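You operate a simulated robot arm through the tools that you are given. There is no shell and no other tool. Be economical: measure what you need, move in short steps, check, and stop when the job is done.

Carry out the task below with a simulated robot arm. There is one attempt and no reset: what you move stays moved.

TASK
Stand the cup in the blue tray, stir it smooth, put it back.
Fine: the stick from the grey pot goes into the yellow pot.

It is judged by the outcome, as a careful person would: the job done as asked, and still so three seconds after it is handed in. It fails if anything else is knocked over, pushed out of place, dropped, spilled or broken.

THE ROBOT
A 7-joint arm with a two-finger parallel gripper, fixed in place. Base frame: the origin is at the foot of the arm, x ahead of it, y to its left, z up. Lengths are in mm, angles in rad, forces in N, time in s.
Its first joint turns from -1.152 to 1.152 rad. Payload 2.6 kg.
Tool frame: the origin (TCP) lies between the finger pads and is the grasp point; the fingertips stand 30 mm ahead of it; z points along the fingers, y is the line along which they close. The gripper opens to 94 mm. The fingers are 28 mm wide and 10 mm thick; the gripper's body (50 by 96 mm) begins 55 mm behind the TCP.
Orientation is told as [roll, pitch, yaw] about the base's x, y, z axes, in that order, counted from this pose: with the fingers straight down and closing along the base's y, the tool's x points along the base's -x, its y along +y and its z along -z.

THE INTERFACE
- The arm moves only by the tool jog_arm. Its arguments are lists of equal length, an entry for each row: "xyz": the shift along the tool's x, y, z in units of 100 mm (1.0 is 100 mm), a list of three; "rot": the turn, a rotation vector about the tool's x, y, z in units of 60 degrees (1.0 is 60 degrees), a list of three; "fingers": the closure, from 0 (fully open) to 1 (shut). In form: {"xyz": [[tx, ty, tz], ...], "rot": [[wx, wy, wz], ...], "fingers": [fingers, ...]}. A call has 1 to 20 rows; each row is the pose to reach, as a shift and turn from the pose commanded when the call began, along the tool's axes at that moment. A call with a number of a shift or a turn outside -1 to 1 is refused whole. A row lasts 0.2 s, in which the tool goes at most 50 mm and 0.15 rad; a call with a longer step from one row to the next is refused whole, and so is a gripper value outside its range. A pose out of reach is approached as far as the arm can. The call stops where the force on the tool passes 40 N (or 10 N more than at its start, if that is more) or the arm is blocked; 0.2 s more then pass. The fingers move at their own pace (about 72 mm/s each) and stop on an object; they squeeze with about 40 N. The grip force told is the motor's: it shows also when the fingers shut on nothing. Time passes only in rows, and 0.2 s behind the last, so rows that repeat a pose let the fingers close. It gives the time, the measured TCP pose, the force on the tool (base axes), the opening and the grip force at its end, in the units of the frame above (readings bear some noise).
- Cameras (640 x 400 px; columns grow to the right, rows downward): "scene" is fixed at [43.5, 449.2, 547]; the picture's right is [-0.64, -0.77, 0.00], its down [-0.57, 0.47, -0.67] and it looks along [0.52, -0.43, -0.74] (base axes); focal length 214 px, centre (320, 200). "wrist" rides on the gripper at [-37, 0, -58] in the tool frame; the picture's right is [0.00, -1.00, 0.00], its down [0.97, 0.00, -0.24] and it looks along [0.24, 0.00, 0.97] (tool axes); focal length 218 px, centre (320, 200).
- snapshot(camera): a new picture of that camera. No time passes.
- pixel_to_xyz(camera, pixels): there is no depth. For up to 12 entries [column, row, z] of the newest picture of that camera ("zoom" is the newest enlarged one), the place [x, y] in the base frame at which the ray of that pixel passes the height z, good to about 3 mm. No time passes.
- close_up(camera, box): a new picture of the part [left, top, right, bottom] of that camera's present view, enlarged. No time passes.
- finish_job(): hands the job in; it is judged then, once.

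Work in short steps. Measure before you move; look again where a grasp or a placing could have gone wrong, and mend it. You have 80 turns and 34 pictures in all, those below and enlarged ones among them. Open the gripper and draw the arm clear of the work before you hand the job in, unless the task says otherwise; then end with one line.

The tools are called after "Request:" by a JSON object that holds its "name" and its "arguments". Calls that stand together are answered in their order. jog_arm: Moves the arm, as the interface text tells. Its arguments: {"type":"object","properties":{"xyz":{"type":"array","items":{"type":"array","items":{"type":"number"}}},"rot":{"type":"array","items":{"type":"array","items":{"type":"number"}}},"fingers":{"type":"array","items":{"type":"number"}}},"required":["xyz","rot","fingers"]} The other tools are called the same way: snapshot (camera) takes a picture; pixel_to_xyz (camera, pixels) gives the place at which the rays of pixels pass given heights; close_up (camera, box) takes an enlarged picture of a part of a camera's view; finish_job () hands the job in.

At the start:

```text
t: 0.0
tool_pos: [318.2, 245.1, 376.9]
ee_rot: [0.0, 0.001, 0.0]
wrist_force: [-0.6, -0.9, 1.0]
finger_gap: 93.9
gripper_force: 0.0
```

scene: 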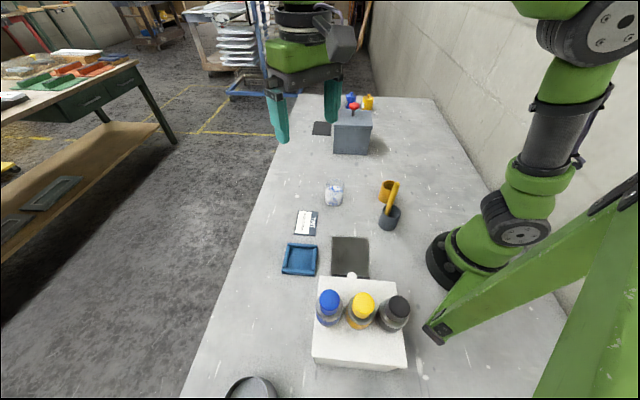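
wrist: 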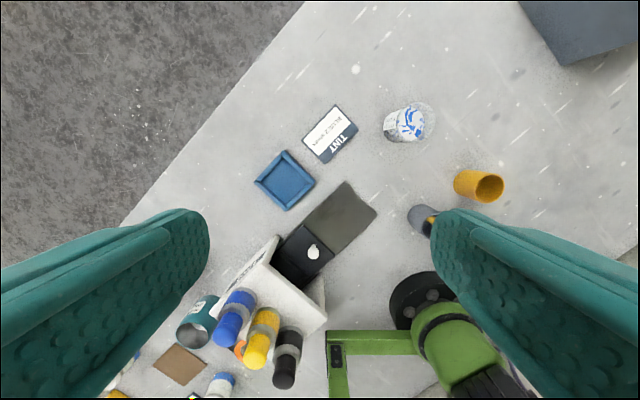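

I start by looking closely at the cup, pots, card, tray and rack.

Request:
{"name": "close_up", "arguments": {"camera": "scene", "box": [270, 160, 430, 290]}}

Request:
{"name": "close_up", "arguments": {"camera": "wrist", "box": [230, 80, 520, 270]}}

Request:
{"name": "close_up", "arguments": {"camera": "wrist", "box": [80, 220, 380, 400]}}

Request:
{"name": "close_up", "arguments": {"camera": "scene", "box": [290, 80, 410, 170]}}

```text
3.08 times, centred on (350, 225) of scene
```

zoom: 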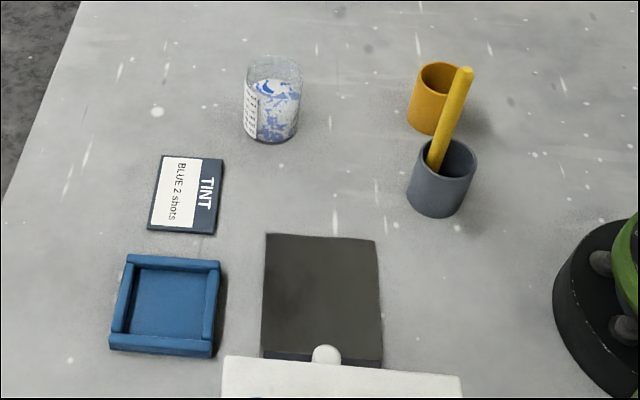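

```text
2.11 times, centred on (375, 175) of wrist
```

zoom: 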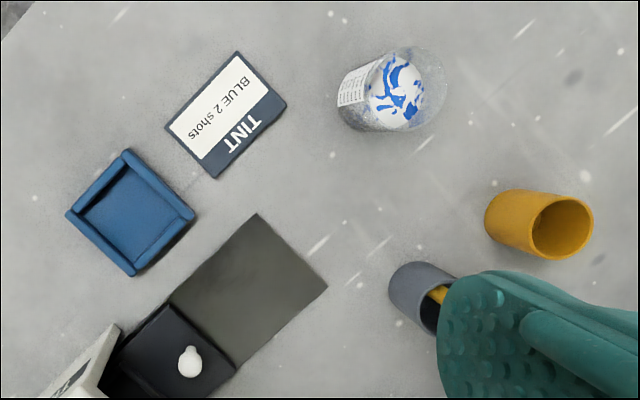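

```text
2.13 times, centred on (230, 310) of wrist
```

zoom: 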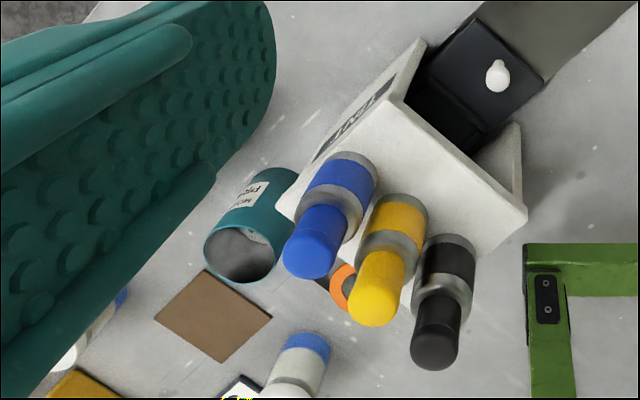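

```text
4.44 times, centred on (350, 125) of scene
```

zoom: 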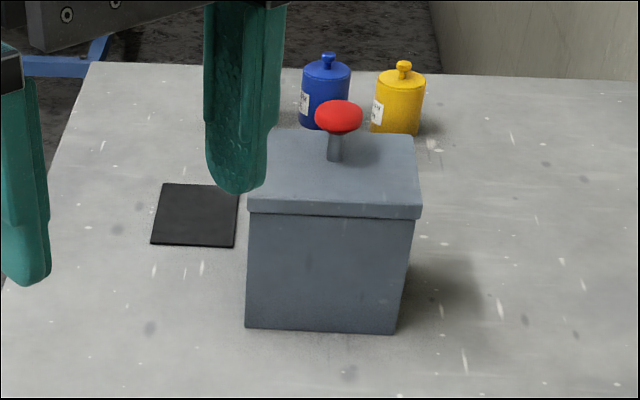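

Request:
{"name": "pixel_to_xyz", "arguments": {"camera": "scene", "pixels": [[333.7, 206.4, -475], [333.7, 202, -475], [335.3, 183.4, -395], [388.2, 230.5, -475], [391.1, 212, -425], [389.2, 186, -425], [386.6, 203, -475], [397, 183.4, -350], [299.6, 259, -472], [299.6, 259, -465]]}}

Request:
{"name": "pixel_to_xyz", "arguments": {"camera": "wrist", "pixels": [[285, 180, -472], [390, 133, -475], [410, 122, -395], [490, 187, -415], [466, 181, -475], [415, 213, -475], [434, 222, -415]]}}

```text
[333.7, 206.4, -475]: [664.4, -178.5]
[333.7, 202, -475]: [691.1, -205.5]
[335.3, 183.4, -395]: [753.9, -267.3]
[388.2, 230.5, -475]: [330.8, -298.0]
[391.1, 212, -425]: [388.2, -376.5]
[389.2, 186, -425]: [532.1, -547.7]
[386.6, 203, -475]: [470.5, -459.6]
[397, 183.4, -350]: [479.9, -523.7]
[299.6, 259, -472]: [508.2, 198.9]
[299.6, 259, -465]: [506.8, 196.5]
```

```text
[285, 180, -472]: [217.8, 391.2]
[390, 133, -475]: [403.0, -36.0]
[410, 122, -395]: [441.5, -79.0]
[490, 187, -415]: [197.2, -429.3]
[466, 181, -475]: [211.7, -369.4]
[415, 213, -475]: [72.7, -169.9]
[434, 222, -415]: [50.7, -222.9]
```

The two cameras disagree badly for a surface at z = -475. Triangulating the cup, and the arm's foot at (457,266), puts the surface near z = 0. I'll check that with flat landmarks.

Request:
{"name": "pixel_to_xyz", "arguments": {"camera": "scene", "pixels": [[333.7, 202, 0], [335.3, 183.4, 80], [388.2, 230.5, 0], [391.1, 212, 50], [389.2, 186, 50], [386.6, 203, 0], [397, 183.4, 120], [299.6, 259, 0], [300.4, 210.6, 0], [318.4, 211.6, 0], [294, 234.5, 0], [368.5, 238, 0]]}}

Request:
{"name": "pixel_to_xyz", "arguments": {"camera": "wrist", "pixels": [[285, 180, 0], [390, 133, 0], [410, 122, 80], [490, 187, 50], [466, 181, 0], [415, 213, 0], [434, 222, 50], [336, 104, 0], [358, 129, 0], [303, 140, 0], [326, 163, 0], [378, 211, 0]]}}

```text
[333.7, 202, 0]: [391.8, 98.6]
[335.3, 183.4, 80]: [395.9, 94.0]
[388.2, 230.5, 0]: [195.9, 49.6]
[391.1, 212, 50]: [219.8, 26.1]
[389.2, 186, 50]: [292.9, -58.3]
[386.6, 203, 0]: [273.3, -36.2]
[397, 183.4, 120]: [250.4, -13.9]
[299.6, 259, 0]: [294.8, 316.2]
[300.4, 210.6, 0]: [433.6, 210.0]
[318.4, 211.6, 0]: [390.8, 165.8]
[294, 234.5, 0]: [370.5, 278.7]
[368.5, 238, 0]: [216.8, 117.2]
```

```text
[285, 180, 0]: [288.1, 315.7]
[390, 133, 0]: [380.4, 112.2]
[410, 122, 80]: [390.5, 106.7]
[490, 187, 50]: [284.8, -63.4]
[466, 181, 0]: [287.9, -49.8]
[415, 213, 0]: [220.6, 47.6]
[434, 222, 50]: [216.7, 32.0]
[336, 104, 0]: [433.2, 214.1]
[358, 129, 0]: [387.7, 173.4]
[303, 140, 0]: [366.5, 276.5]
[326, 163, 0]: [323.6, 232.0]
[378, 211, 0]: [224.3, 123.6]
```

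The card corners agree to a few mm at z = 0, so the real surface is near z = 0 and not -475. I'll trust the pictures. I move to a lower viewpoint over the cup and pots.

Request:
{"name": "jog_arm", "arguments": {"xyz": [[-0.03, -0.24, 0.2], [-0.05, -0.48, 0.4], [-0.08, -0.72, 0.6], [-0.1, -0.95, 0.8]], "rot": [[0, 0, 0], [0, 0, 0], [0, 0, 0], [0, 0, 0]], "fingers": [0, 0, 0, 0]}}

Request:
{"name": "snapshot", "arguments": {"camera": "wrist"}}

Request:
{"name": "snapshot", "arguments": {"camera": "scene"}}

```text
t: 1.0
tool_pos: [327.6, 148.8, 297.4]
ee_rot: [-0.001, 0.001, 0.0]
wrist_force: [0.6, 0.2, 0.2]
finger_gap: 94.2
gripper_force: 0.0
```

```text
27 pictures are left
```

wrist: 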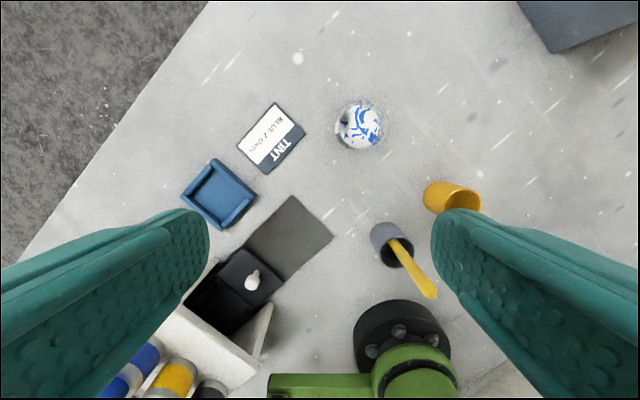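

```text
26 pictures are left
```

scene: 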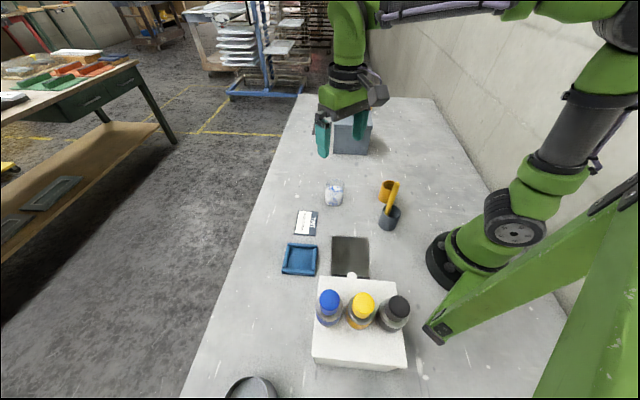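

Request:
{"name": "close_up", "arguments": {"camera": "wrist", "box": [320, 80, 500, 310]}}

Request:
{"name": "close_up", "arguments": {"camera": "wrist", "box": [170, 90, 340, 240]}}

```text
1.74 times, centred on (410, 195) of wrist
```

zoom: 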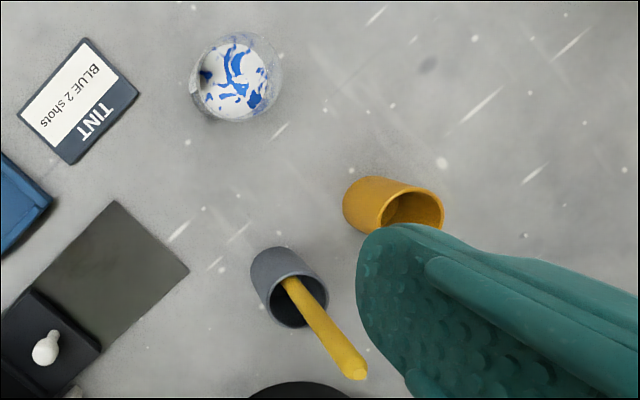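

```text
2.67 times, centred on (255, 165) of wrist
```

zoom: 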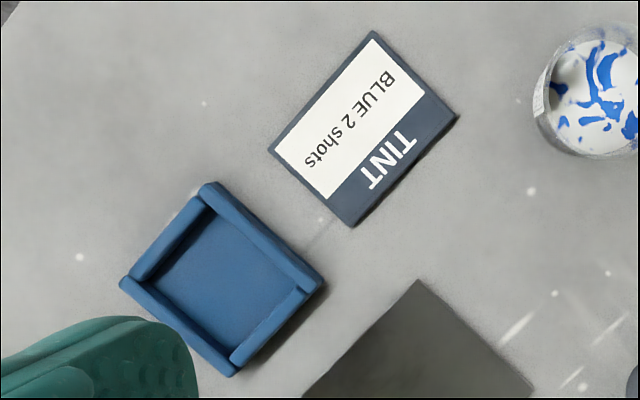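

Request:
{"name": "pixel_to_xyz", "arguments": {"camera": "wrist", "pixels": [[213.8, 158.6, 12], [256.8, 196.8, 12], [223.1, 231.3, 12], [180, 195.7, 12], [363.9, 124.8, 80], [360, 125, 0], [397.3, 251.3, 50], [462.8, 201.8, 50], [431.2, 295.5, 100], [431.2, 295.5, 140], [393.8, 243.8, 50], [383, 235, 0]]}}

Request:
{"name": "pixel_to_xyz", "arguments": {"camera": "scene", "pixels": [[397, 183.4, 100], [397, 183.4, 140], [287.2, 243, 12], [317.4, 244.7, 12], [315, 276, 12], [281, 273.6, 12], [325, 183, 75], [344.5, 183, 75], [335, 178, 75], [380.5, 213, 50], [401, 213, 50], [391, 205, 50]]}}

```text
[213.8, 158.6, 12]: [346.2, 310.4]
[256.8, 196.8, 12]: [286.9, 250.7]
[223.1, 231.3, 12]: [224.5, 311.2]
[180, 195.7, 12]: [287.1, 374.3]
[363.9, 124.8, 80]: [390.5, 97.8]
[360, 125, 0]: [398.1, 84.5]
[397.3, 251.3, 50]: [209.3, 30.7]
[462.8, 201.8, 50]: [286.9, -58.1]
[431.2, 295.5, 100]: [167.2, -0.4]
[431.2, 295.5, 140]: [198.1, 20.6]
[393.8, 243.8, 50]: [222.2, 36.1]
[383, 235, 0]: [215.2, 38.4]
```

```text
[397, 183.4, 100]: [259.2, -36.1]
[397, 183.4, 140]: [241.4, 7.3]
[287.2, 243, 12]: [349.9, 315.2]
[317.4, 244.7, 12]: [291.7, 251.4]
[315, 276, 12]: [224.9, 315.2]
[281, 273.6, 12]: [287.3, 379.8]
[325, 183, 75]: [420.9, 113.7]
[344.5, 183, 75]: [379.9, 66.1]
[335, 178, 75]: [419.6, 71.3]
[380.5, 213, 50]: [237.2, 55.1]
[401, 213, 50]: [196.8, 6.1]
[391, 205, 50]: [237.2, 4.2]
```

The measurements give: cup centre about (390,100) with its rim at z≈88; tray centre about (287,313), its diagonals along x and y; stick standing vertical at about (226,42) with its top at z≈175; yellow pot about (288,-57). I move above the cup and check.

Request:
{"name": "jog_arm", "arguments": {"xyz": [[-0.16, -0.12, 0.24], [-0.31, -0.24, 0.48], [-0.47, -0.36, 0.72], [-0.62, -0.49, 0.97], [-0.62, -0.49, 0.97]], "rot": [[0, 0, 0], [0, 0, 0], [0, 0, 0], [0, 0, 0], [0, 0, 0]], "fingers": [0, 0, 0, 0, 0]}}

Request:
{"name": "snapshot", "arguments": {"camera": "wrist"}}

```text
t: 2.2
tool_pos: [388.3, 99.1, 201.9]
ee_rot: [-0.001, -0.001, 0.001]
wrist_force: [0.9, -1.4, 0.3]
finger_gap: 94.1
gripper_force: 0.1
```

```text
23 pictures are left
```

wrist: 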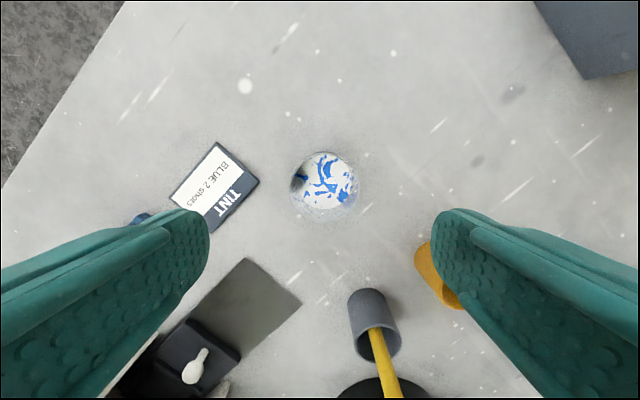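

Request:
{"name": "close_up", "arguments": {"camera": "wrist", "box": [270, 135, 380, 225]}}

Request:
{"name": "pixel_to_xyz", "arguments": {"camera": "wrist", "pixels": [[324.5, 181, 80], [291, 181, 80], [358, 181, 80], [324, 152, 80], [324, 210, 80], [324, 210, 0]]}}

```text
4.44 times, centred on (325, 180) of wrist
```

zoom: 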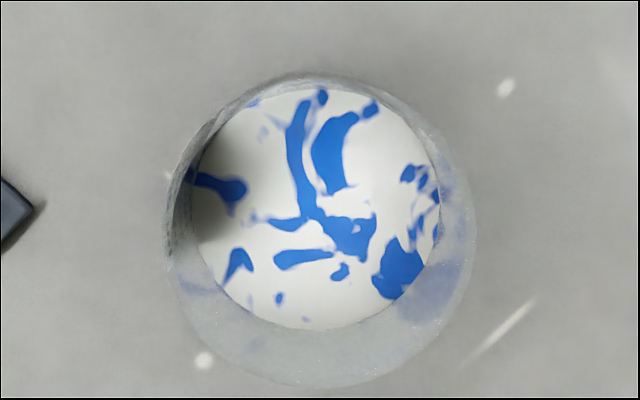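

```text
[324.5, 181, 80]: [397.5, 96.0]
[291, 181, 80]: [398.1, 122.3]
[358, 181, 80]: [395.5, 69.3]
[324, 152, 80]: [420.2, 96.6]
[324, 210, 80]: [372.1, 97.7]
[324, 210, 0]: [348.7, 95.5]
```

Rim centre is at about (325,187) px, so the cup is at about (392,96) with diameter ≈56. I descend around it to z≈55, short of closing.

Request:
{"name": "jog_arm", "arguments": {"xyz": [[-0.03, -0.03, 0.2], [-0.03, -0.03, 0.4], [-0.03, -0.03, 0.6], [-0.03, -0.03, 0.8], [-0.03, -0.03, 0.9], [-0.03, -0.03, 0.9]], "rot": [[0, 0, 0], [0, 0, 0], [0, 0, 0], [0, 0, 0], [0, 0, 0], [0, 0, 0]], "fingers": [0, 0, 0, 0, 0, 0]}}

Request:
{"name": "snapshot", "arguments": {"camera": "wrist"}}

Request:
{"name": "close_up", "arguments": {"camera": "scene", "box": [270, 120, 430, 290]}}

```text
t: 3.6
tool_pos: [391.0, 99.3, 110.3]
ee_rot: [-0.002, 0.001, 0.0]
wrist_force: [0.7, 0.6, 0.8]
finger_gap: 94.0
gripper_force: 0.1
```

```text
21 pictures are left
```

wrist: 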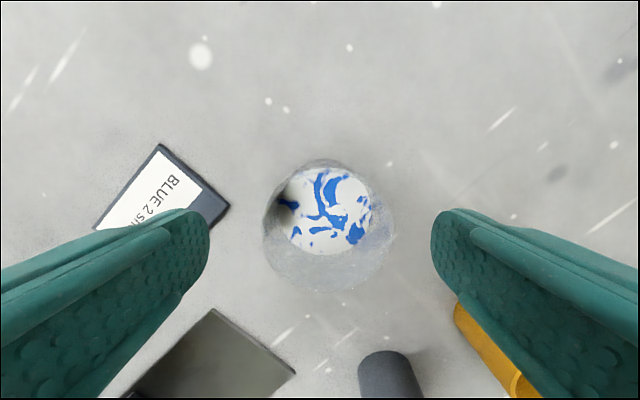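

```text
2.35 times, centred on (350, 205) of scene
```

zoom: 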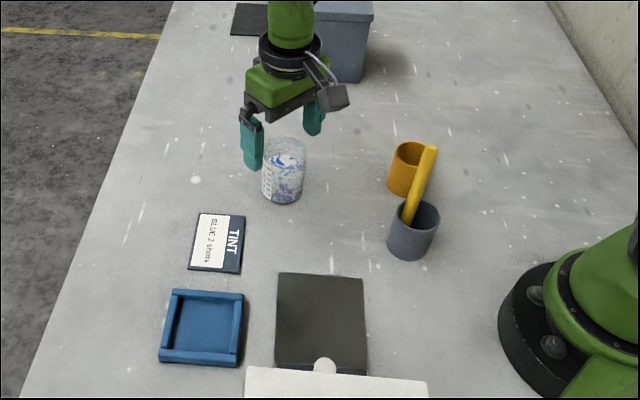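

Cup centre is column 329 against a finger midline of 320, so I shift -3.5 mm in y and +3 mm in x, descend to z≈55 and close.

Request:
{"name": "jog_arm", "arguments": {"xyz": [[-0.03, -0.035, 0.0], [-0.03, -0.035, 0.2], [-0.03, -0.035, 0.4], [-0.03, -0.035, 0.55], [-0.03, -0.035, 0.55], [-0.03, -0.035, 0.55], [-0.03, -0.035, 0.55], [-0.03, -0.035, 0.55]], "rot": [[0, 0, 0], [0, 0, 0], [0, 0, 0], [0, 0, 0], [0, 0, 0], [0, 0, 0], [0, 0, 0], [0, 0, 0]], "fingers": [0, 0, 0, 0, 0, 0, 0, 0]}}

Request:
{"name": "snapshot", "arguments": {"camera": "wrist"}}

```text
t: 5.4
tool_pos: [395.6, 94.9, 55.8]
ee_rot: [-0.001, 0.0, -0.001]
wrist_force: [0.2, 0.7, -0.3]
finger_gap: 93.8
gripper_force: 0.1
```

```text
19 pictures are left
```

wrist: 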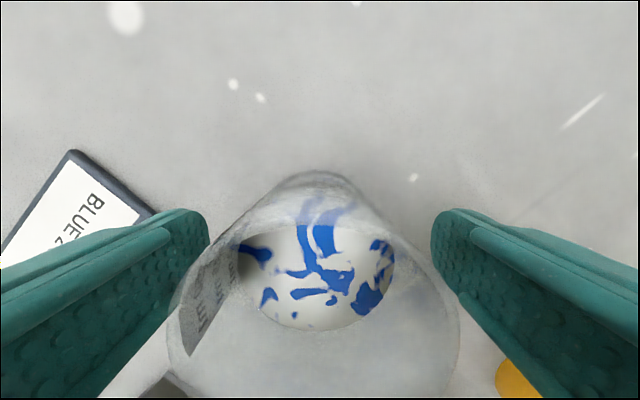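

Request:
{"name": "jog_arm", "arguments": {"xyz": [[0, 0, 0], [0, 0, 0], [0, 0, 0], [0, 0, 0], [0, 0, 0]], "rot": [[0, 0, 0], [0, 0, 0], [0, 0, 0], [0, 0, 0], [0, 0, 0]], "fingers": [0.2, 0.3, 0.38, 0.44, 0.44]}}

```text
t: 6.6
tool_pos: [394.7, 95.3, 55.9]
ee_rot: [0.0, -0.001, 0.0]
wrist_force: [-0.3, -0.2, 0.6]
finger_gap: 58.8
gripper_force: 40.0
```

Held at 58.8 mm (cup diameter), with original centre about (394.7,95.3) and release height z=55.9. I lift gently.

Request:
{"name": "jog_arm", "arguments": {"xyz": [[0, 0, -0.05], [0, 0, -0.15], [0, 0, -0.3], [0, 0, -0.5], [0, 0, -0.65], [0, 0, -0.7], [0, 0, -0.7]], "rot": [[0, 0, 0], [0, 0, 0], [0, 0, 0], [0, 0, 0], [0, 0, 0], [0, 0, 0], [0, 0, 0]], "fingers": [0.44, 0.44, 0.44, 0.44, 0.44, 0.44, 0.44]}}

```text
t: 8.2
tool_pos: [395.5, 95.1, 125.4]
ee_rot: [0.002, 0.002, -0.001]
wrist_force: [0.1, -1.4, -0.8]
finger_gap: 58.7
gripper_force: 40.3
```

Request:
{"name": "jog_arm", "arguments": {"xyz": [[0.04, 0.07, 0], [0.11, 0.2, 0], [0.2, 0.37, 0], [0.29, 0.54, 0], [0.38, 0.71, 0], [0.46, 0.86, 0], [0.52, 0.96, 0], [0.54, 1.0, 0]], "rot": [[0, 0, 0], [0, 0, 0], [0, 0, 0], [0, 0, 0], [0, 0, 0], [0, 0, 0], [0, 0, 0], [0, 0, 0]], "fingers": [0.44, 0.44, 0.44, 0.44, 0.44, 0.44, 0.44, 0.44]}}

Request:
{"name": "jog_arm", "arguments": {"xyz": [[0.04, 0.07, 0], [0.11, 0.2, 0], [0.19, 0.37, 0], [0.27, 0.54, 0], [0.35, 0.71, 0], [0.42, 0.86, 0], [0.48, 0.96, 0], [0.5, 1.0, 0], [0.5, 1.0, 0]], "rot": [[0, 0, 0], [0, 0, 0], [0, 0, 0], [0, 0, 0], [0, 0, 0], [0, 0, 0], [0, 0, 0], [0, 0, 0], [0, 0, 0]], "fingers": [0.44, 0.44, 0.44, 0.44, 0.44, 0.44, 0.44, 0.44, 0.44]}}

Request:
{"name": "close_up", "arguments": {"camera": "scene", "box": [230, 170, 390, 300]}}

Request:
{"name": "snapshot", "arguments": {"camera": "wrist"}}

```text
t: 10.0
tool_pos: [341.7, 196.6, 125.6]
ee_rot: [-0.001, 0.0, -0.001]
wrist_force: [0.3, 0.1, -1.2]
finger_gap: 58.7
gripper_force: 40.3
```

```text
t: 12.0
tool_pos: [292.9, 296.1, 124.7]
ee_rot: [-0.001, 0.001, 0.0]
wrist_force: [0.4, 0.3, -2.5]
finger_gap: 58.7
gripper_force: 39.6
```

```text
3.08 times, centred on (310, 235) of scene
```

zoom: 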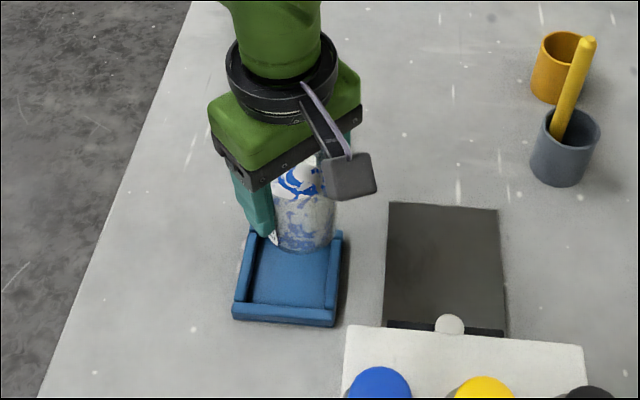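

```text
17 pictures are left
```

wrist: 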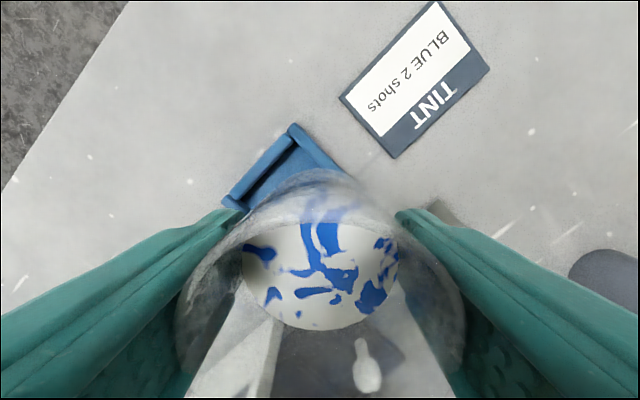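

Request:
{"name": "pixel_to_xyz", "arguments": {"camera": "wrist", "pixels": [[293.5, 124, 12], [222, 200, 12]]}}

Request:
{"name": "pixel_to_xyz", "arguments": {"camera": "zoom", "pixels": [[231, 312, 12], [336, 322, 12], [342, 231, 12], [331, 318, 12]]}}

```text
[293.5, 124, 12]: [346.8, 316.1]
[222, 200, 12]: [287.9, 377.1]
```

```text
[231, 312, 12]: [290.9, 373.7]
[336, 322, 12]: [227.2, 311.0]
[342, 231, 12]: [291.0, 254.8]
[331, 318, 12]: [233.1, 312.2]
```

Tray centre ≈ (287.5,314). I shift over it and descend to just above the wall tops.

Request:
{"name": "jog_arm", "arguments": {"xyz": [[0.03, 0.1, 0], [0.055, 0.18, 0], [0.055, 0.18, 0.15], [0.055, 0.18, 0.35], [0.055, 0.18, 0.45], [0.055, 0.18, 0.48], [0.055, 0.18, 0.48]], "rot": [[0, 0, 0], [0, 0, 0], [0, 0, 0], [0, 0, 0], [0, 0, 0], [0, 0, 0], [0, 0, 0]], "fingers": [0.44, 0.44, 0.44, 0.44, 0.44, 0.44, 0.44]}}

Request:
{"name": "close_up", "arguments": {"camera": "scene", "box": [260, 200, 350, 290]}}

Request:
{"name": "close_up", "arguments": {"camera": "wrist", "box": [160, 80, 480, 400]}}

```text
t: 13.6
tool_pos: [285.8, 312.6, 76.4]
ee_rot: [0.0, 0.001, 0.001]
wrist_force: [-0.4, -0.6, -1.4]
finger_gap: 59.0
gripper_force: 39.6
```

```text
4.44 times, centred on (305, 245) of scene
```

zoom: 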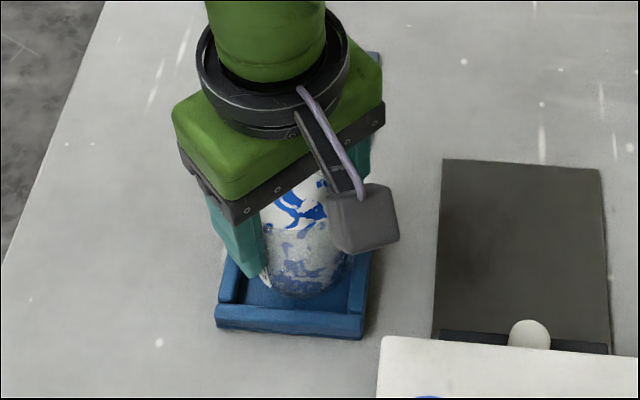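

```text
1.25 times, centred on (320, 240) of wrist
```

zoom: 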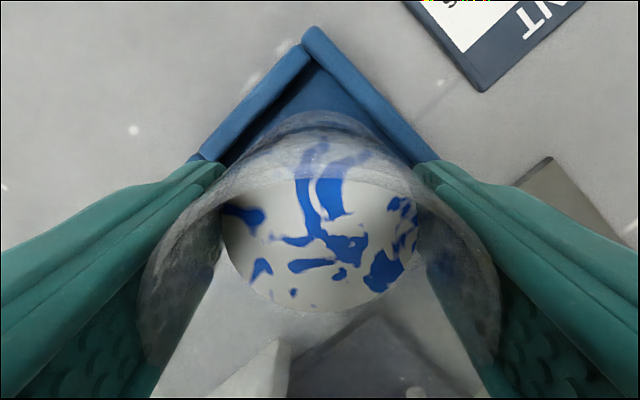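

Tray corner at column ~316 confirms the centring. I lower in small steps watching force.

Request:
{"name": "jog_arm", "arguments": {"xyz": [[0, 0, 0.04], [0, 0, 0.08], [0, 0, 0.11], [0, 0, 0.13], [0, 0, 0.14], [0, 0, 0.14]], "rot": [[0, 0, 0], [0, 0, 0], [0, 0, 0], [0, 0, 0], [0, 0, 0], [0, 0, 0]], "fingers": [0.44, 0.44, 0.44, 0.44, 0.44, 0.44]}}

Request:
{"name": "jog_arm", "arguments": {"xyz": [[0, 0, 0.01], [0, 0, 0.01]], "rot": [[0, 0, 0], [0, 0, 0]], "fingers": [0.44, 0.44]}}

Request:
{"name": "jog_arm", "arguments": {"xyz": [[0, 0, 0.01], [0, 0, 0.01]], "rot": [[0, 0, 0], [0, 0, 0]], "fingers": [0.44, 0.44]}}

```text
t: 15.0
tool_pos: [287.2, 313.4, 63.7]
ee_rot: [0.0, 0.0, 0.001]
wrist_force: [3.3, 5.2, -0.9]
finger_gap: 58.8
gripper_force: 40.4
```

```text
t: 15.6
tool_pos: [285.4, 312.4, 62.4]
ee_rot: [0.002, -0.002, 0.001]
wrist_force: [4.7, 5.5, 1.5]
finger_gap: 59.0
gripper_force: 39.8
```

```text
t: 16.2
tool_pos: [286.4, 312.2, 61.2]
ee_rot: [0.0, 0.001, 0.001]
wrist_force: [4.7, 3.9, -0.1]
finger_gap: 58.8
gripper_force: 40.4
```

A lateral force (+4.7,+4.5) shows the cup touching the near wall. I shift by +1.5 mm in x and y.

Request:
{"name": "jog_arm", "arguments": {"xyz": [[-0.01, 0.01, 0.0], [-0.015, 0.015, 0.0]], "rot": [[0, 0, 0], [0, 0, 0]], "fingers": [0.44, 0.44]}}

Request:
{"name": "jog_arm", "arguments": {"xyz": [[0, 0, 0.01], [0, 0, 0.01]], "rot": [[0, 0, 0], [0, 0, 0]], "fingers": [0.44, 0.44]}}

```text
t: 16.8
tool_pos: [287.0, 314.0, 61.6]
ee_rot: [-0.003, 0.002, 0.0]
wrist_force: [-1.6, -0.2, 2.6]
finger_gap: 58.9
gripper_force: 40.6
```

```text
t: 17.4
tool_pos: [287.5, 315.4, 60.2]
ee_rot: [0.0, 0.001, -0.001]
wrist_force: [-5.1, -3.2, 15.1]
finger_gap: 58.6
gripper_force: 39.8
```

Floor contact at z≈60 (15 N up). I back off the load slightly and release.

Request:
{"name": "jog_arm", "arguments": {"xyz": [[0.005, -0.004, -0.008], [0.005, -0.004, -0.008], [0.005, -0.004, -0.008], [0.005, -0.004, -0.008], [0.005, -0.004, -0.008], [0.005, -0.004, -0.008]], "rot": [[0, 0, 0], [0, 0, 0], [0, 0, 0], [0, 0, 0], [0, 0, 0], [0, 0, 0]], "fingers": [0.44, 0.36, 0.3, 0.2, 0.1, 0.0]}}

Request:
{"name": "jog_arm", "arguments": {"xyz": [[0, 0, -0.1], [0, 0, -0.3], [0, 0, -0.55], [0, 0, -0.8], [0, 0, -1.0]], "rot": [[0, 0, 0], [0, 0, 0], [0, 0, 0], [0, 0, 0], [0, 0, 0]], "fingers": [0, 0, 0, 0, 0]}}

Request:
{"name": "jog_arm", "arguments": {"xyz": [[0, 0, -0.3], [0, 0, -0.6], [0, 0, -0.8], [0, 0, -0.8]], "rot": [[0, 0, 0], [0, 0, 0], [0, 0, 0], [0, 0, 0]], "fingers": [0, 0, 0, 0]}}

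Request:
{"name": "snapshot", "arguments": {"camera": "wrist"}}

```text
t: 18.8
tool_pos: [288.3, 313.6, 60.9]
ee_rot: [0.0, -0.001, -0.001]
wrist_force: [-0.5, 0.5, 0.4]
finger_gap: 94.0
gripper_force: 0.0
```

```text
t: 20.0
tool_pos: [288.1, 311.2, 160.8]
ee_rot: [0.002, 0.001, 0.0]
wrist_force: [-0.1, 0.0, -1.0]
finger_gap: 93.8
gripper_force: 0.1
```

```text
t: 21.0
tool_pos: [286.9, 314.3, 241.3]
ee_rot: [0.0, 0.002, 0.001]
wrist_force: [0.5, 0.1, 0.5]
finger_gap: 94.1
gripper_force: 0.1
```

```text
14 pictures are left
```

wrist: 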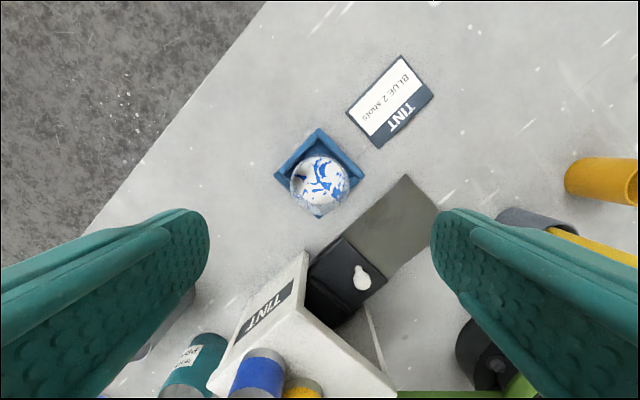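

The cup stands in the tray. Next I travel high to above the stick at about (226,42).

Request:
{"name": "jog_arm", "arguments": {"xyz": [[0.06, -0.25, 0], [0.12, -0.55, 0], [0.18, -0.8, 0], [0.2, -0.95, 0]], "rot": [[0, 0, 0], [0, 0, 0], [0, 0, 0], [0, 0, 0]], "fingers": [0, 0, 0, 0]}}

Request:
{"name": "jog_arm", "arguments": {"xyz": [[0.06, -0.25, 0], [0.12, -0.55, 0], [0.18, -0.8, 0], [0.2, -0.95, 0]], "rot": [[0, 0, 0], [0, 0, 0], [0, 0, 0], [0, 0, 0]], "fingers": [0, 0, 0, 0]}}

Request:
{"name": "jog_arm", "arguments": {"xyz": [[0.06, -0.25, 0], [0.12, -0.5, 0], [0.18, -0.75, 0], [0.2, -0.82, 0], [0.2, -0.82, 0]], "rot": [[0, 0, 0], [0, 0, 0], [0, 0, 0], [0, 0, 0], [0, 0, 0]], "fingers": [0, 0, 0, 0, 0]}}

Request:
{"name": "snapshot", "arguments": {"camera": "wrist"}}

```text
t: 22.0
tool_pos: [267.2, 218.1, 240.8]
ee_rot: [0.0, 0.001, 0.002]
wrist_force: [-0.2, -0.3, -0.4]
finger_gap: 94.2
gripper_force: 0.1
```

```text
t: 23.0
tool_pos: [248.4, 123.1, 241.5]
ee_rot: [0.0, 0.001, 0.0]
wrist_force: [0.7, 1.0, -0.6]
finger_gap: 93.8
gripper_force: 0.1
```

```text
t: 24.2
tool_pos: [228.2, 41.5, 241.9]
ee_rot: [-0.001, 0.001, 0.0]
wrist_force: [0.3, 0.8, 0.2]
finger_gap: 93.9
gripper_force: 0.0
```

```text
13 pictures are left
```

wrist: 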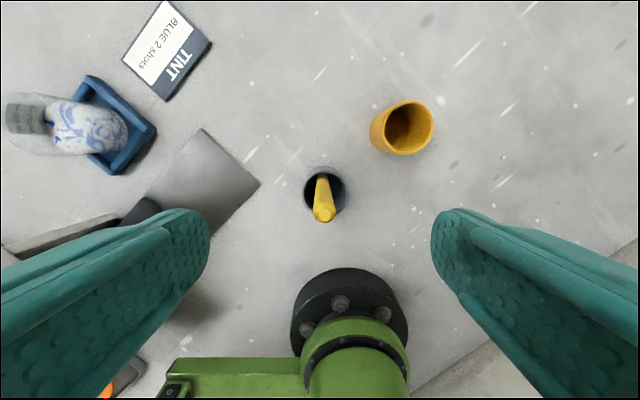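

Stick top at (325,213) px gives about (226,39), vertical. I descend to TCP z≈150 and close on it.

Request:
{"name": "pixel_to_xyz", "arguments": {"camera": "wrist", "pixels": [[325, 213, 175], [325, 190, 62], [321, 177, 10], [408, 126, 55], [408, 126, 62]]}}

Request:
{"name": "jog_arm", "arguments": {"xyz": [[0.015, -0.022, 0.15], [0.015, -0.022, 0.35], [0.015, -0.022, 0.55], [0.015, -0.022, 0.75], [0.015, -0.022, 0.88], [0.015, -0.022, 0.92], [0.015, -0.022, 0.92]], "rot": [[0, 0, 0], [0, 0, 0], [0, 0, 0], [0, 0, 0], [0, 0, 0], [0, 0, 0], [0, 0, 0]], "fingers": [0, 0, 0, 0, 0, 0, 0]}}

Request:
{"name": "snapshot", "arguments": {"camera": "wrist"}}

```text
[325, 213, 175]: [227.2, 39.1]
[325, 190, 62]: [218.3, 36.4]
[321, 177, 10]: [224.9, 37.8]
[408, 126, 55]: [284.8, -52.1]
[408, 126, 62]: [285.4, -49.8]
```

```text
t: 25.8
tool_pos: [226.7, 40.6, 149.7]
ee_rot: [0.0, -0.001, 0.0]
wrist_force: [0.1, 0.9, 0.5]
finger_gap: 94.0
gripper_force: 0.1
```

```text
12 pictures are left
```

wrist: 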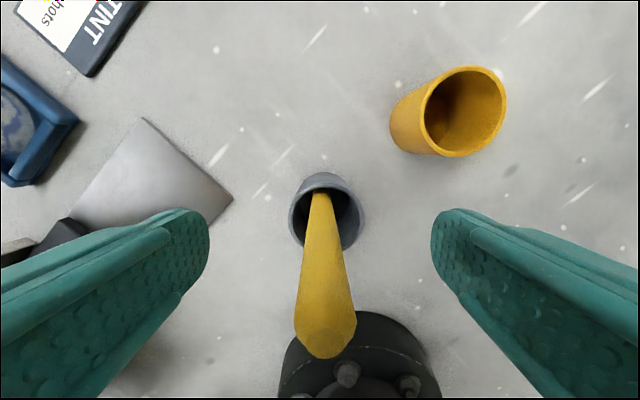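

Request:
{"name": "jog_arm", "arguments": {"xyz": [[0, 0, 0], [0, 0, 0], [0, 0, 0], [0, 0, 0], [0, 0, 0]], "rot": [[0, 0, 0], [0, 0, 0], [0, 0, 0], [0, 0, 0], [0, 0, 0]], "fingers": [0.4, 0.7, 0.9, 1, 1]}}

Request:
{"name": "jog_arm", "arguments": {"xyz": [[0, 0, -0.1], [0, 0, -0.3], [0, 0, -0.5], [0, 0, -0.75], [0, 0, -1.0]], "rot": [[0, 0, 0], [0, 0, 0], [0, 0, 0], [0, 0, 0], [0, 0, 0]], "fingers": [1, 1, 1, 1, 1]}}

Request:
{"name": "close_up", "arguments": {"camera": "scene", "box": [330, 80, 490, 250]}}

```text
t: 27.0
tool_pos: [226.9, 39.4, 150.4]
ee_rot: [-0.001, -0.001, -0.001]
wrist_force: [0.0, 0.3, 0.1]
finger_gap: 13.2
gripper_force: 39.7
```

```text
t: 28.2
tool_pos: [224.3, 39.2, 249.4]
ee_rot: [0.0, 0.0, 0.001]
wrist_force: [-0.4, -0.7, 0.5]
finger_gap: 13.7
gripper_force: 40.0
```

```text
2.35 times, centred on (410, 165) of scene
```

zoom: 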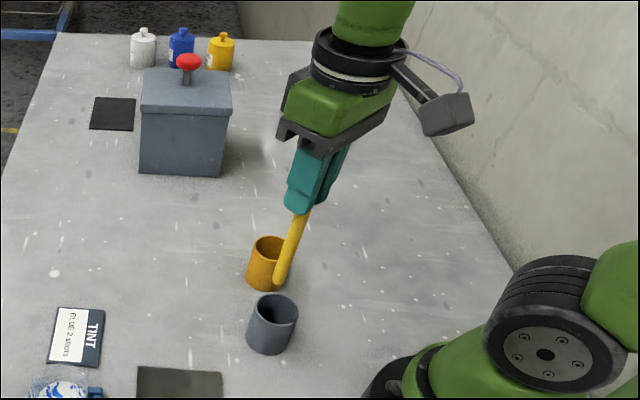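

Stick is held vertical with its tip ≈148 mm below the TCP. I carry it high to above the cup.

Request:
{"name": "jog_arm", "arguments": {"xyz": [[-0.03, 0.1, -0.08], [-0.07, 0.3, -0.15], [-0.12, 0.55, -0.15], [-0.17, 0.75, -0.15], [-0.2, 0.92, -0.15]], "rot": [[0, 0, 0], [0, 0, 0], [0, 0, 0], [0, 0, 0], [0, 0, 0]], "fingers": [1, 1, 1, 1, 1]}}

Request:
{"name": "jog_arm", "arguments": {"xyz": [[-0.06, 0.25, 0], [-0.12, 0.55, 0], [-0.17, 0.8, 0], [-0.22, 0.92, 0]], "rot": [[0, 0, 0], [0, 0, 0], [0, 0, 0], [0, 0, 0]], "fingers": [1, 1, 1, 1]}}

Request:
{"name": "jog_arm", "arguments": {"xyz": [[-0.06, 0.25, 0], [-0.12, 0.55, 0], [-0.17, 0.75, 0], [-0.2, 0.86, 0], [-0.21, 0.9, 0], [-0.21, 0.9, 0]], "rot": [[0, 0, 0], [0, 0, 0], [0, 0, 0], [0, 0, 0], [0, 0, 0], [0, 0, 0]], "fingers": [1, 1, 1, 1, 1, 1]}}

Request:
{"name": "snapshot", "arguments": {"camera": "wrist"}}

Request:
{"name": "close_up", "arguments": {"camera": "scene", "box": [250, 170, 370, 290]}}

```text
t: 29.4
tool_pos: [246.5, 130.4, 264.3]
ee_rot: [0.0, 0.0, 0.001]
wrist_force: [-0.3, 0.4, 0.1]
finger_gap: 13.7
gripper_force: 40.3
```

```text
t: 30.4
tool_pos: [268.7, 222.4, 264.0]
ee_rot: [0.001, 0.0, -0.001]
wrist_force: [0.2, 0.0, -0.3]
finger_gap: 13.7
gripper_force: 39.1
```

```text
t: 31.8
tool_pos: [289.3, 313.8, 264.1]
ee_rot: [0.0, -0.001, -0.002]
wrist_force: [-0.1, 0.2, -0.6]
finger_gap: 13.6
gripper_force: 40.6
```

```text
10 pictures are left
```

wrist: 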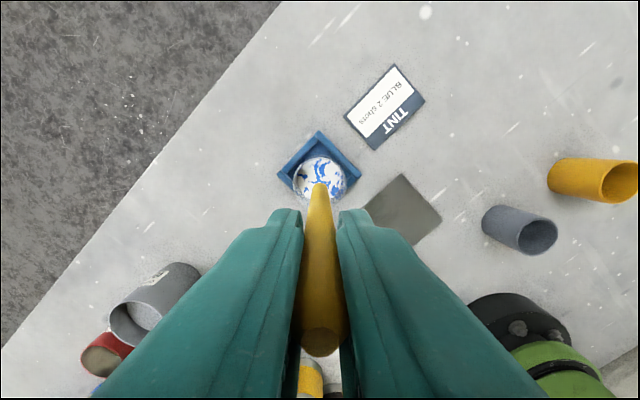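

```text
3.33 times, centred on (310, 230) of scene
```

zoom: 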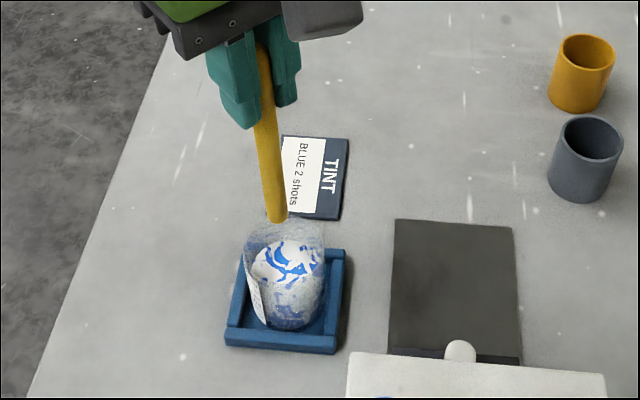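

Tip is ≈148 mm below the TCP and over the cup centre. I lower slowly into the cup, to a tip height of about 16.

Request:
{"name": "jog_arm", "arguments": {"xyz": [[0.012, 0, 0.1], [0.012, 0, 0.25], [0.012, 0, 0.4], [0.012, 0, 0.55], [0.012, 0, 0.7], [0.012, 0, 0.82], [0.012, 0, 0.92], [0.012, 0, 0.97], [0.012, 0, 0.97]], "rot": [[0, 0, 0], [0, 0, 0], [0, 0, 0], [0, 0, 0], [0, 0, 0], [0, 0, 0], [0, 0, 0], [0, 0, 0], [0, 0, 0]], "fingers": [1, 1, 1, 1, 1, 1, 1, 1, 1]}}

Request:
{"name": "close_up", "arguments": {"camera": "scene", "box": [250, 190, 350, 290]}}

```text
t: 33.8
tool_pos: [287.7, 314.5, 166.5]
ee_rot: [0.0, -0.002, -0.001]
wrist_force: [0.3, -0.1, -0.2]
finger_gap: 13.5
gripper_force: 40.0
```

```text
4.00 times, centred on (300, 240) of scene
```

zoom: 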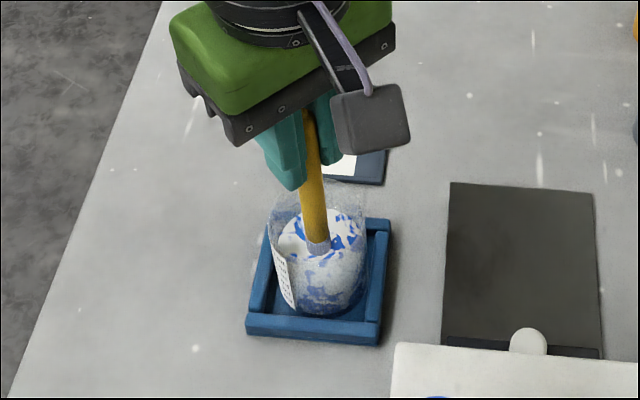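

Tip is in the paint with no contact force. I stir two gentle circles of 11 mm radius.

Request:
{"name": "jog_arm", "arguments": {"xyz": [[0.11, 0, 0], [0.089, 0.065, 0], [0.034, 0.105, 0], [-0.034, 0.105, 0], [-0.089, 0.065, 0], [-0.11, 0, 0], [-0.089, -0.065, 0], [-0.034, -0.105, 0], [0.034, -0.105, 0], [0.089, -0.065, 0], [0.11, 0, 0], [0.089, 0.065, 0], [0.034, 0.105, 0], [-0.034, 0.105, 0], [-0.089, 0.065, 0], [-0.11, 0, 0], [-0.089, -0.065, 0], [-0.034, -0.105, 0], [0.034, -0.105, 0], [0, 0, 0]], "rot": [[0, 0, 0], [0, 0, 0], [0, 0, 0], [0, 0, 0], [0, 0, 0], [0, 0, 0], [0, 0, 0], [0, 0, 0], [0, 0, 0], [0, 0, 0], [0, 0, 0], [0, 0, 0], [0, 0, 0], [0, 0, 0], [0, 0, 0], [0, 0, 0], [0, 0, 0], [0, 0, 0], [0, 0, 0], [0, 0, 0]], "fingers": [1, 1, 1, 1, 1, 1, 1, 1, 1, 1, 1, 1, 1, 1, 1, 1, 1, 1, 1, 1]}}

Request:
{"name": "jog_arm", "arguments": {"xyz": [[0.11, 0, 0], [0.089, 0.065, 0], [0.034, 0.105, 0], [-0.034, 0.105, 0], [-0.089, 0.065, 0], [-0.11, 0, 0], [-0.089, -0.065, 0], [-0.034, -0.105, 0], [0.034, -0.105, 0], [0.089, -0.065, 0], [0.11, 0, 0], [0.089, 0.065, 0], [0.034, 0.105, 0], [-0.034, 0.105, 0], [-0.089, 0.065, 0], [-0.11, 0, 0], [-0.089, -0.065, 0], [-0.034, -0.105, 0], [0.034, -0.105, 0], [0, 0, 0]], "rot": [[0, 0, 0], [0, 0, 0], [0, 0, 0], [0, 0, 0], [0, 0, 0], [0, 0, 0], [0, 0, 0], [0, 0, 0], [0, 0, 0], [0, 0, 0], [0, 0, 0], [0, 0, 0], [0, 0, 0], [0, 0, 0], [0, 0, 0], [0, 0, 0], [0, 0, 0], [0, 0, 0], [0, 0, 0], [0, 0, 0]], "fingers": [1, 1, 1, 1, 1, 1, 1, 1, 1, 1, 1, 1, 1, 1, 1, 1, 1, 1, 1, 1]}}

Request:
{"name": "close_up", "arguments": {"camera": "scene", "box": [270, 210, 340, 280]}}

```text
t: 38.0
tool_pos: [287.8, 312.8, 167.1]
ee_rot: [0.0, -0.001, 0.002]
wrist_force: [-0.4, 0.6, -0.3]
finger_gap: 13.3
gripper_force: 40.0
```

```text
t: 42.2
tool_pos: [288.9, 313.0, 166.9]
ee_rot: [-0.001, 0.001, 0.003]
wrist_force: [-0.9, 0.2, 0.0]
finger_gap: 13.5
gripper_force: 40.0
```

```text
5.71 times, centred on (305, 245) of scene
```

zoom: 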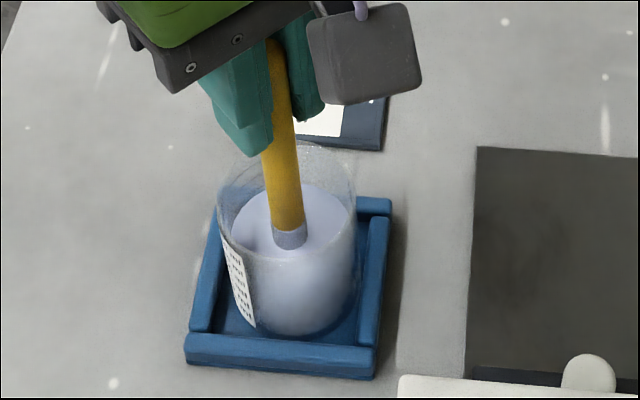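

The paint is a uniform pale blue. I lift slowly and pause above the cup so it drips off.

Request:
{"name": "jog_arm", "arguments": {"xyz": [[0, 0, -0.08], [0, 0, -0.2], [0, 0, -0.35], [0, 0, -0.45], [0, 0, -0.5], [0, 0, -0.5], [0, 0, -0.5], [0, 0, -0.5], [0, 0, -0.5], [0, 0, -0.5], [0, 0, -0.5], [0, 0, -0.6], [0, 0, -0.75], [0, 0, -0.9], [0, 0, -1.0]], "rot": [[0, 0, 0], [0, 0, 0], [0, 0, 0], [0, 0, 0], [0, 0, 0], [0, 0, 0], [0, 0, 0], [0, 0, 0], [0, 0, 0], [0, 0, 0], [0, 0, 0], [0, 0, 0], [0, 0, 0], [0, 0, 0], [0, 0, 0]], "fingers": [1, 1, 1, 1, 1, 1, 1, 1, 1, 1, 1, 1, 1, 1, 1]}}

Request:
{"name": "snapshot", "arguments": {"camera": "scene"}}

```text
t: 45.4
tool_pos: [287.6, 313.8, 268.7]
ee_rot: [0.0, 0.0, 0.0]
wrist_force: [0.2, -0.6, 0.2]
finger_gap: 13.5
gripper_force: 40.3
```

```text
6 pictures are left
```

scene: 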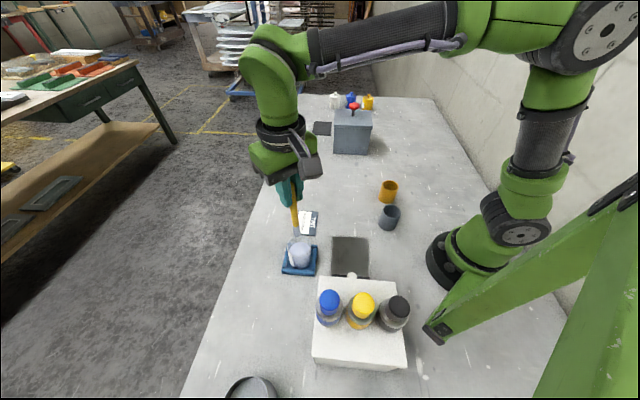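

The view is clear. The yellow pot centre is about (286,-51) with its rim at z≈62, so I carry the stick there along y.

Request:
{"name": "jog_arm", "arguments": {"xyz": [[0, -0.1, 0], [0, -0.3, 0], [0, -0.55, 0], [0, -0.8, 0], [0, -1.0, 0]], "rot": [[0, 0, 0], [0, 0, 0], [0, 0, 0], [0, 0, 0], [0, 0, 0]], "fingers": [1, 1, 1, 1, 1]}}

Request:
{"name": "jog_arm", "arguments": {"xyz": [[0, -0.25, 0], [0, -0.5, 0], [0, -0.75, 0], [0, -1.0, 0]], "rot": [[0, 0, 0], [0, 0, 0], [0, 0, 0], [0, 0, 0]], "fingers": [1, 1, 1, 1]}}

Request:
{"name": "jog_arm", "arguments": {"xyz": [[0, -0.25, 0], [0, -0.5, 0], [0, -0.75, 0], [0, -0.9, 0]], "rot": [[0, 0, 0], [0, 0, 0], [0, 0, 0], [0, 0, 0]], "fingers": [1, 1, 1, 1]}}

Request:
{"name": "jog_arm", "arguments": {"xyz": [[0.01, -0.25, 0], [0.015, -0.5, 0], [0.015, -0.7, 0], [0.015, -0.75, 0], [0.015, -0.75, 0]], "rot": [[0, 0, 0], [0, 0, 0], [0, 0, 0], [0, 0, 0], [0, 0, 0]], "fingers": [1, 1, 1, 1, 1]}}

Request:
{"name": "snapshot", "arguments": {"camera": "wrist"}}

```text
t: 46.6
tool_pos: [288.8, 212.6, 268.9]
ee_rot: [0.0, 0.0, 0.0]
wrist_force: [-0.1, 0.0, -0.4]
finger_gap: 13.5
gripper_force: 39.7
```

```text
t: 47.6
tool_pos: [287.5, 112.3, 267.9]
ee_rot: [0.001, 0.001, 0.003]
wrist_force: [1.1, -0.6, -0.2]
finger_gap: 13.4
gripper_force: 40.2
```

```text
t: 48.6
tool_pos: [288.9, 23.7, 267.9]
ee_rot: [0.002, -0.001, -0.001]
wrist_force: [-0.3, 0.5, -0.1]
finger_gap: 13.8
gripper_force: 39.9
```

```text
t: 49.8
tool_pos: [286.2, -51.6, 267.7]
ee_rot: [-0.001, 0.0, 0.0]
wrist_force: [-0.6, -0.4, -0.3]
finger_gap: 13.3
gripper_force: 40.1
```

```text
5 pictures are left
```

wrist: 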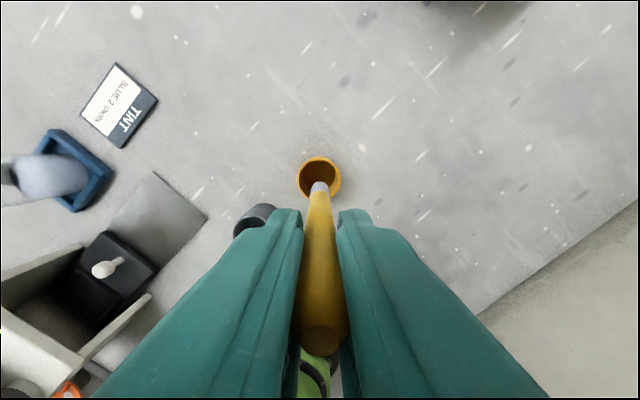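

Pot is centred under the stick (rim centre (320,177) → (286.6,-51.6)). I lower the stick into it.

Request:
{"name": "jog_arm", "arguments": {"xyz": [[0, 0, 0.15], [0, 0, 0.35], [0, 0, 0.55], [0, 0, 0.75], [0, 0, 0.9], [0, 0, 1.0]], "rot": [[0, 0, 0], [0, 0, 0], [0, 0, 0], [0, 0, 0], [0, 0, 0], [0, 0, 0]], "fingers": [1, 1, 1, 1, 1, 1]}}

Request:
{"name": "jog_arm", "arguments": {"xyz": [[0, 0, 0.05], [0, 0, 0.1], [0, 0, 0.13], [0, 0, 0.15], [0, 0, 0.16]], "rot": [[0, 0, 0], [0, 0, 0], [0, 0, 0], [0, 0, 0], [0, 0, 0]], "fingers": [1, 1, 1, 1, 1]}}

```text
t: 51.2
tool_pos: [288.2, -52.0, 166.8]
ee_rot: [0.001, 0.0, -0.001]
wrist_force: [-0.3, 0.3, -0.2]
finger_gap: 13.5
gripper_force: 39.6
```

```text
t: 52.4
tool_pos: [287.1, -51.5, 150.9]
ee_rot: [0.001, 0.0, -0.001]
wrist_force: [-0.5, 0.3, -1.1]
finger_gap: 13.6
gripper_force: 40.1
```

Request:
{"name": "jog_arm", "arguments": {"xyz": [[0, 0, 0.01], [0, 0, 0.01], [0, 0, 0.01]], "rot": [[0, 0, 0], [0, 0, 0], [0, 0, 0]], "fingers": [1, 1, 1]}}

```text
t: 53.2
tool_pos: [286.6, -52.3, 148.9]
ee_rot: [0.0, 0.002, 0.002]
wrist_force: [-0.3, 0.4, 0.1]
finger_gap: 13.7
gripper_force: 39.9
```

No floor contact yet, but the stick must be within a mm or two of the bottom. One more mm, then I release and back off upward.

Request:
{"name": "jog_arm", "arguments": {"xyz": [[0, 0, 0.01], [0, 0, 0.01], [0, 0, 0.01], [0, 0, 0.01], [0, 0, 0.01], [0, 0, 0.01], [0, 0, 0.01]], "rot": [[0, 0, 0], [0, 0, 0], [0, 0, 0], [0, 0, 0], [0, 0, 0], [0, 0, 0], [0, 0, 0]], "fingers": [1, 1, 0.8, 0.6, 0.4, 0.2, 0]}}

Request:
{"name": "jog_arm", "arguments": {"xyz": [[0, 0, -0.1], [0, 0, -0.3], [0, 0, -0.55], [0, 0, -0.8], [0, 0, -1.0]], "rot": [[0, 0, 0], [0, 0, 0], [0, 0, 0], [0, 0, 0], [0, 0, 0]], "fingers": [0, 0, 0, 0, 0]}}

Request:
{"name": "snapshot", "arguments": {"camera": "wrist"}}

```text
t: 54.8
tool_pos: [286.6, -52.3, 149.1]
ee_rot: [0.0, 0.0, 0.001]
wrist_force: [-1.1, 0.0, 0.0]
finger_gap: 94.1
gripper_force: 0.0
```

```text
t: 56.0
tool_pos: [285.2, -51.5, 250.9]
ee_rot: [-0.001, 0.0, -0.001]
wrist_force: [-0.2, -0.3, 0.9]
finger_gap: 94.0
gripper_force: 0.0
```

```text
4 pictures are left
```

wrist: 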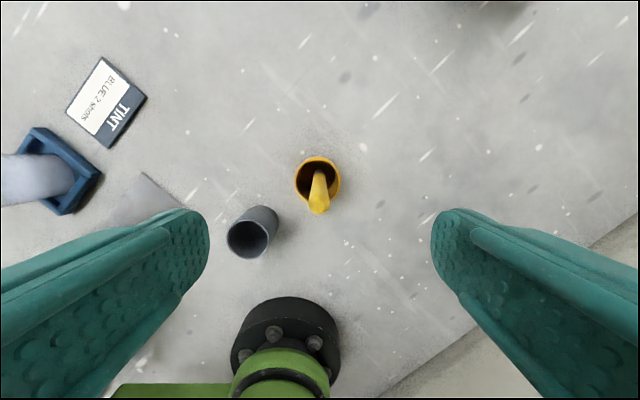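

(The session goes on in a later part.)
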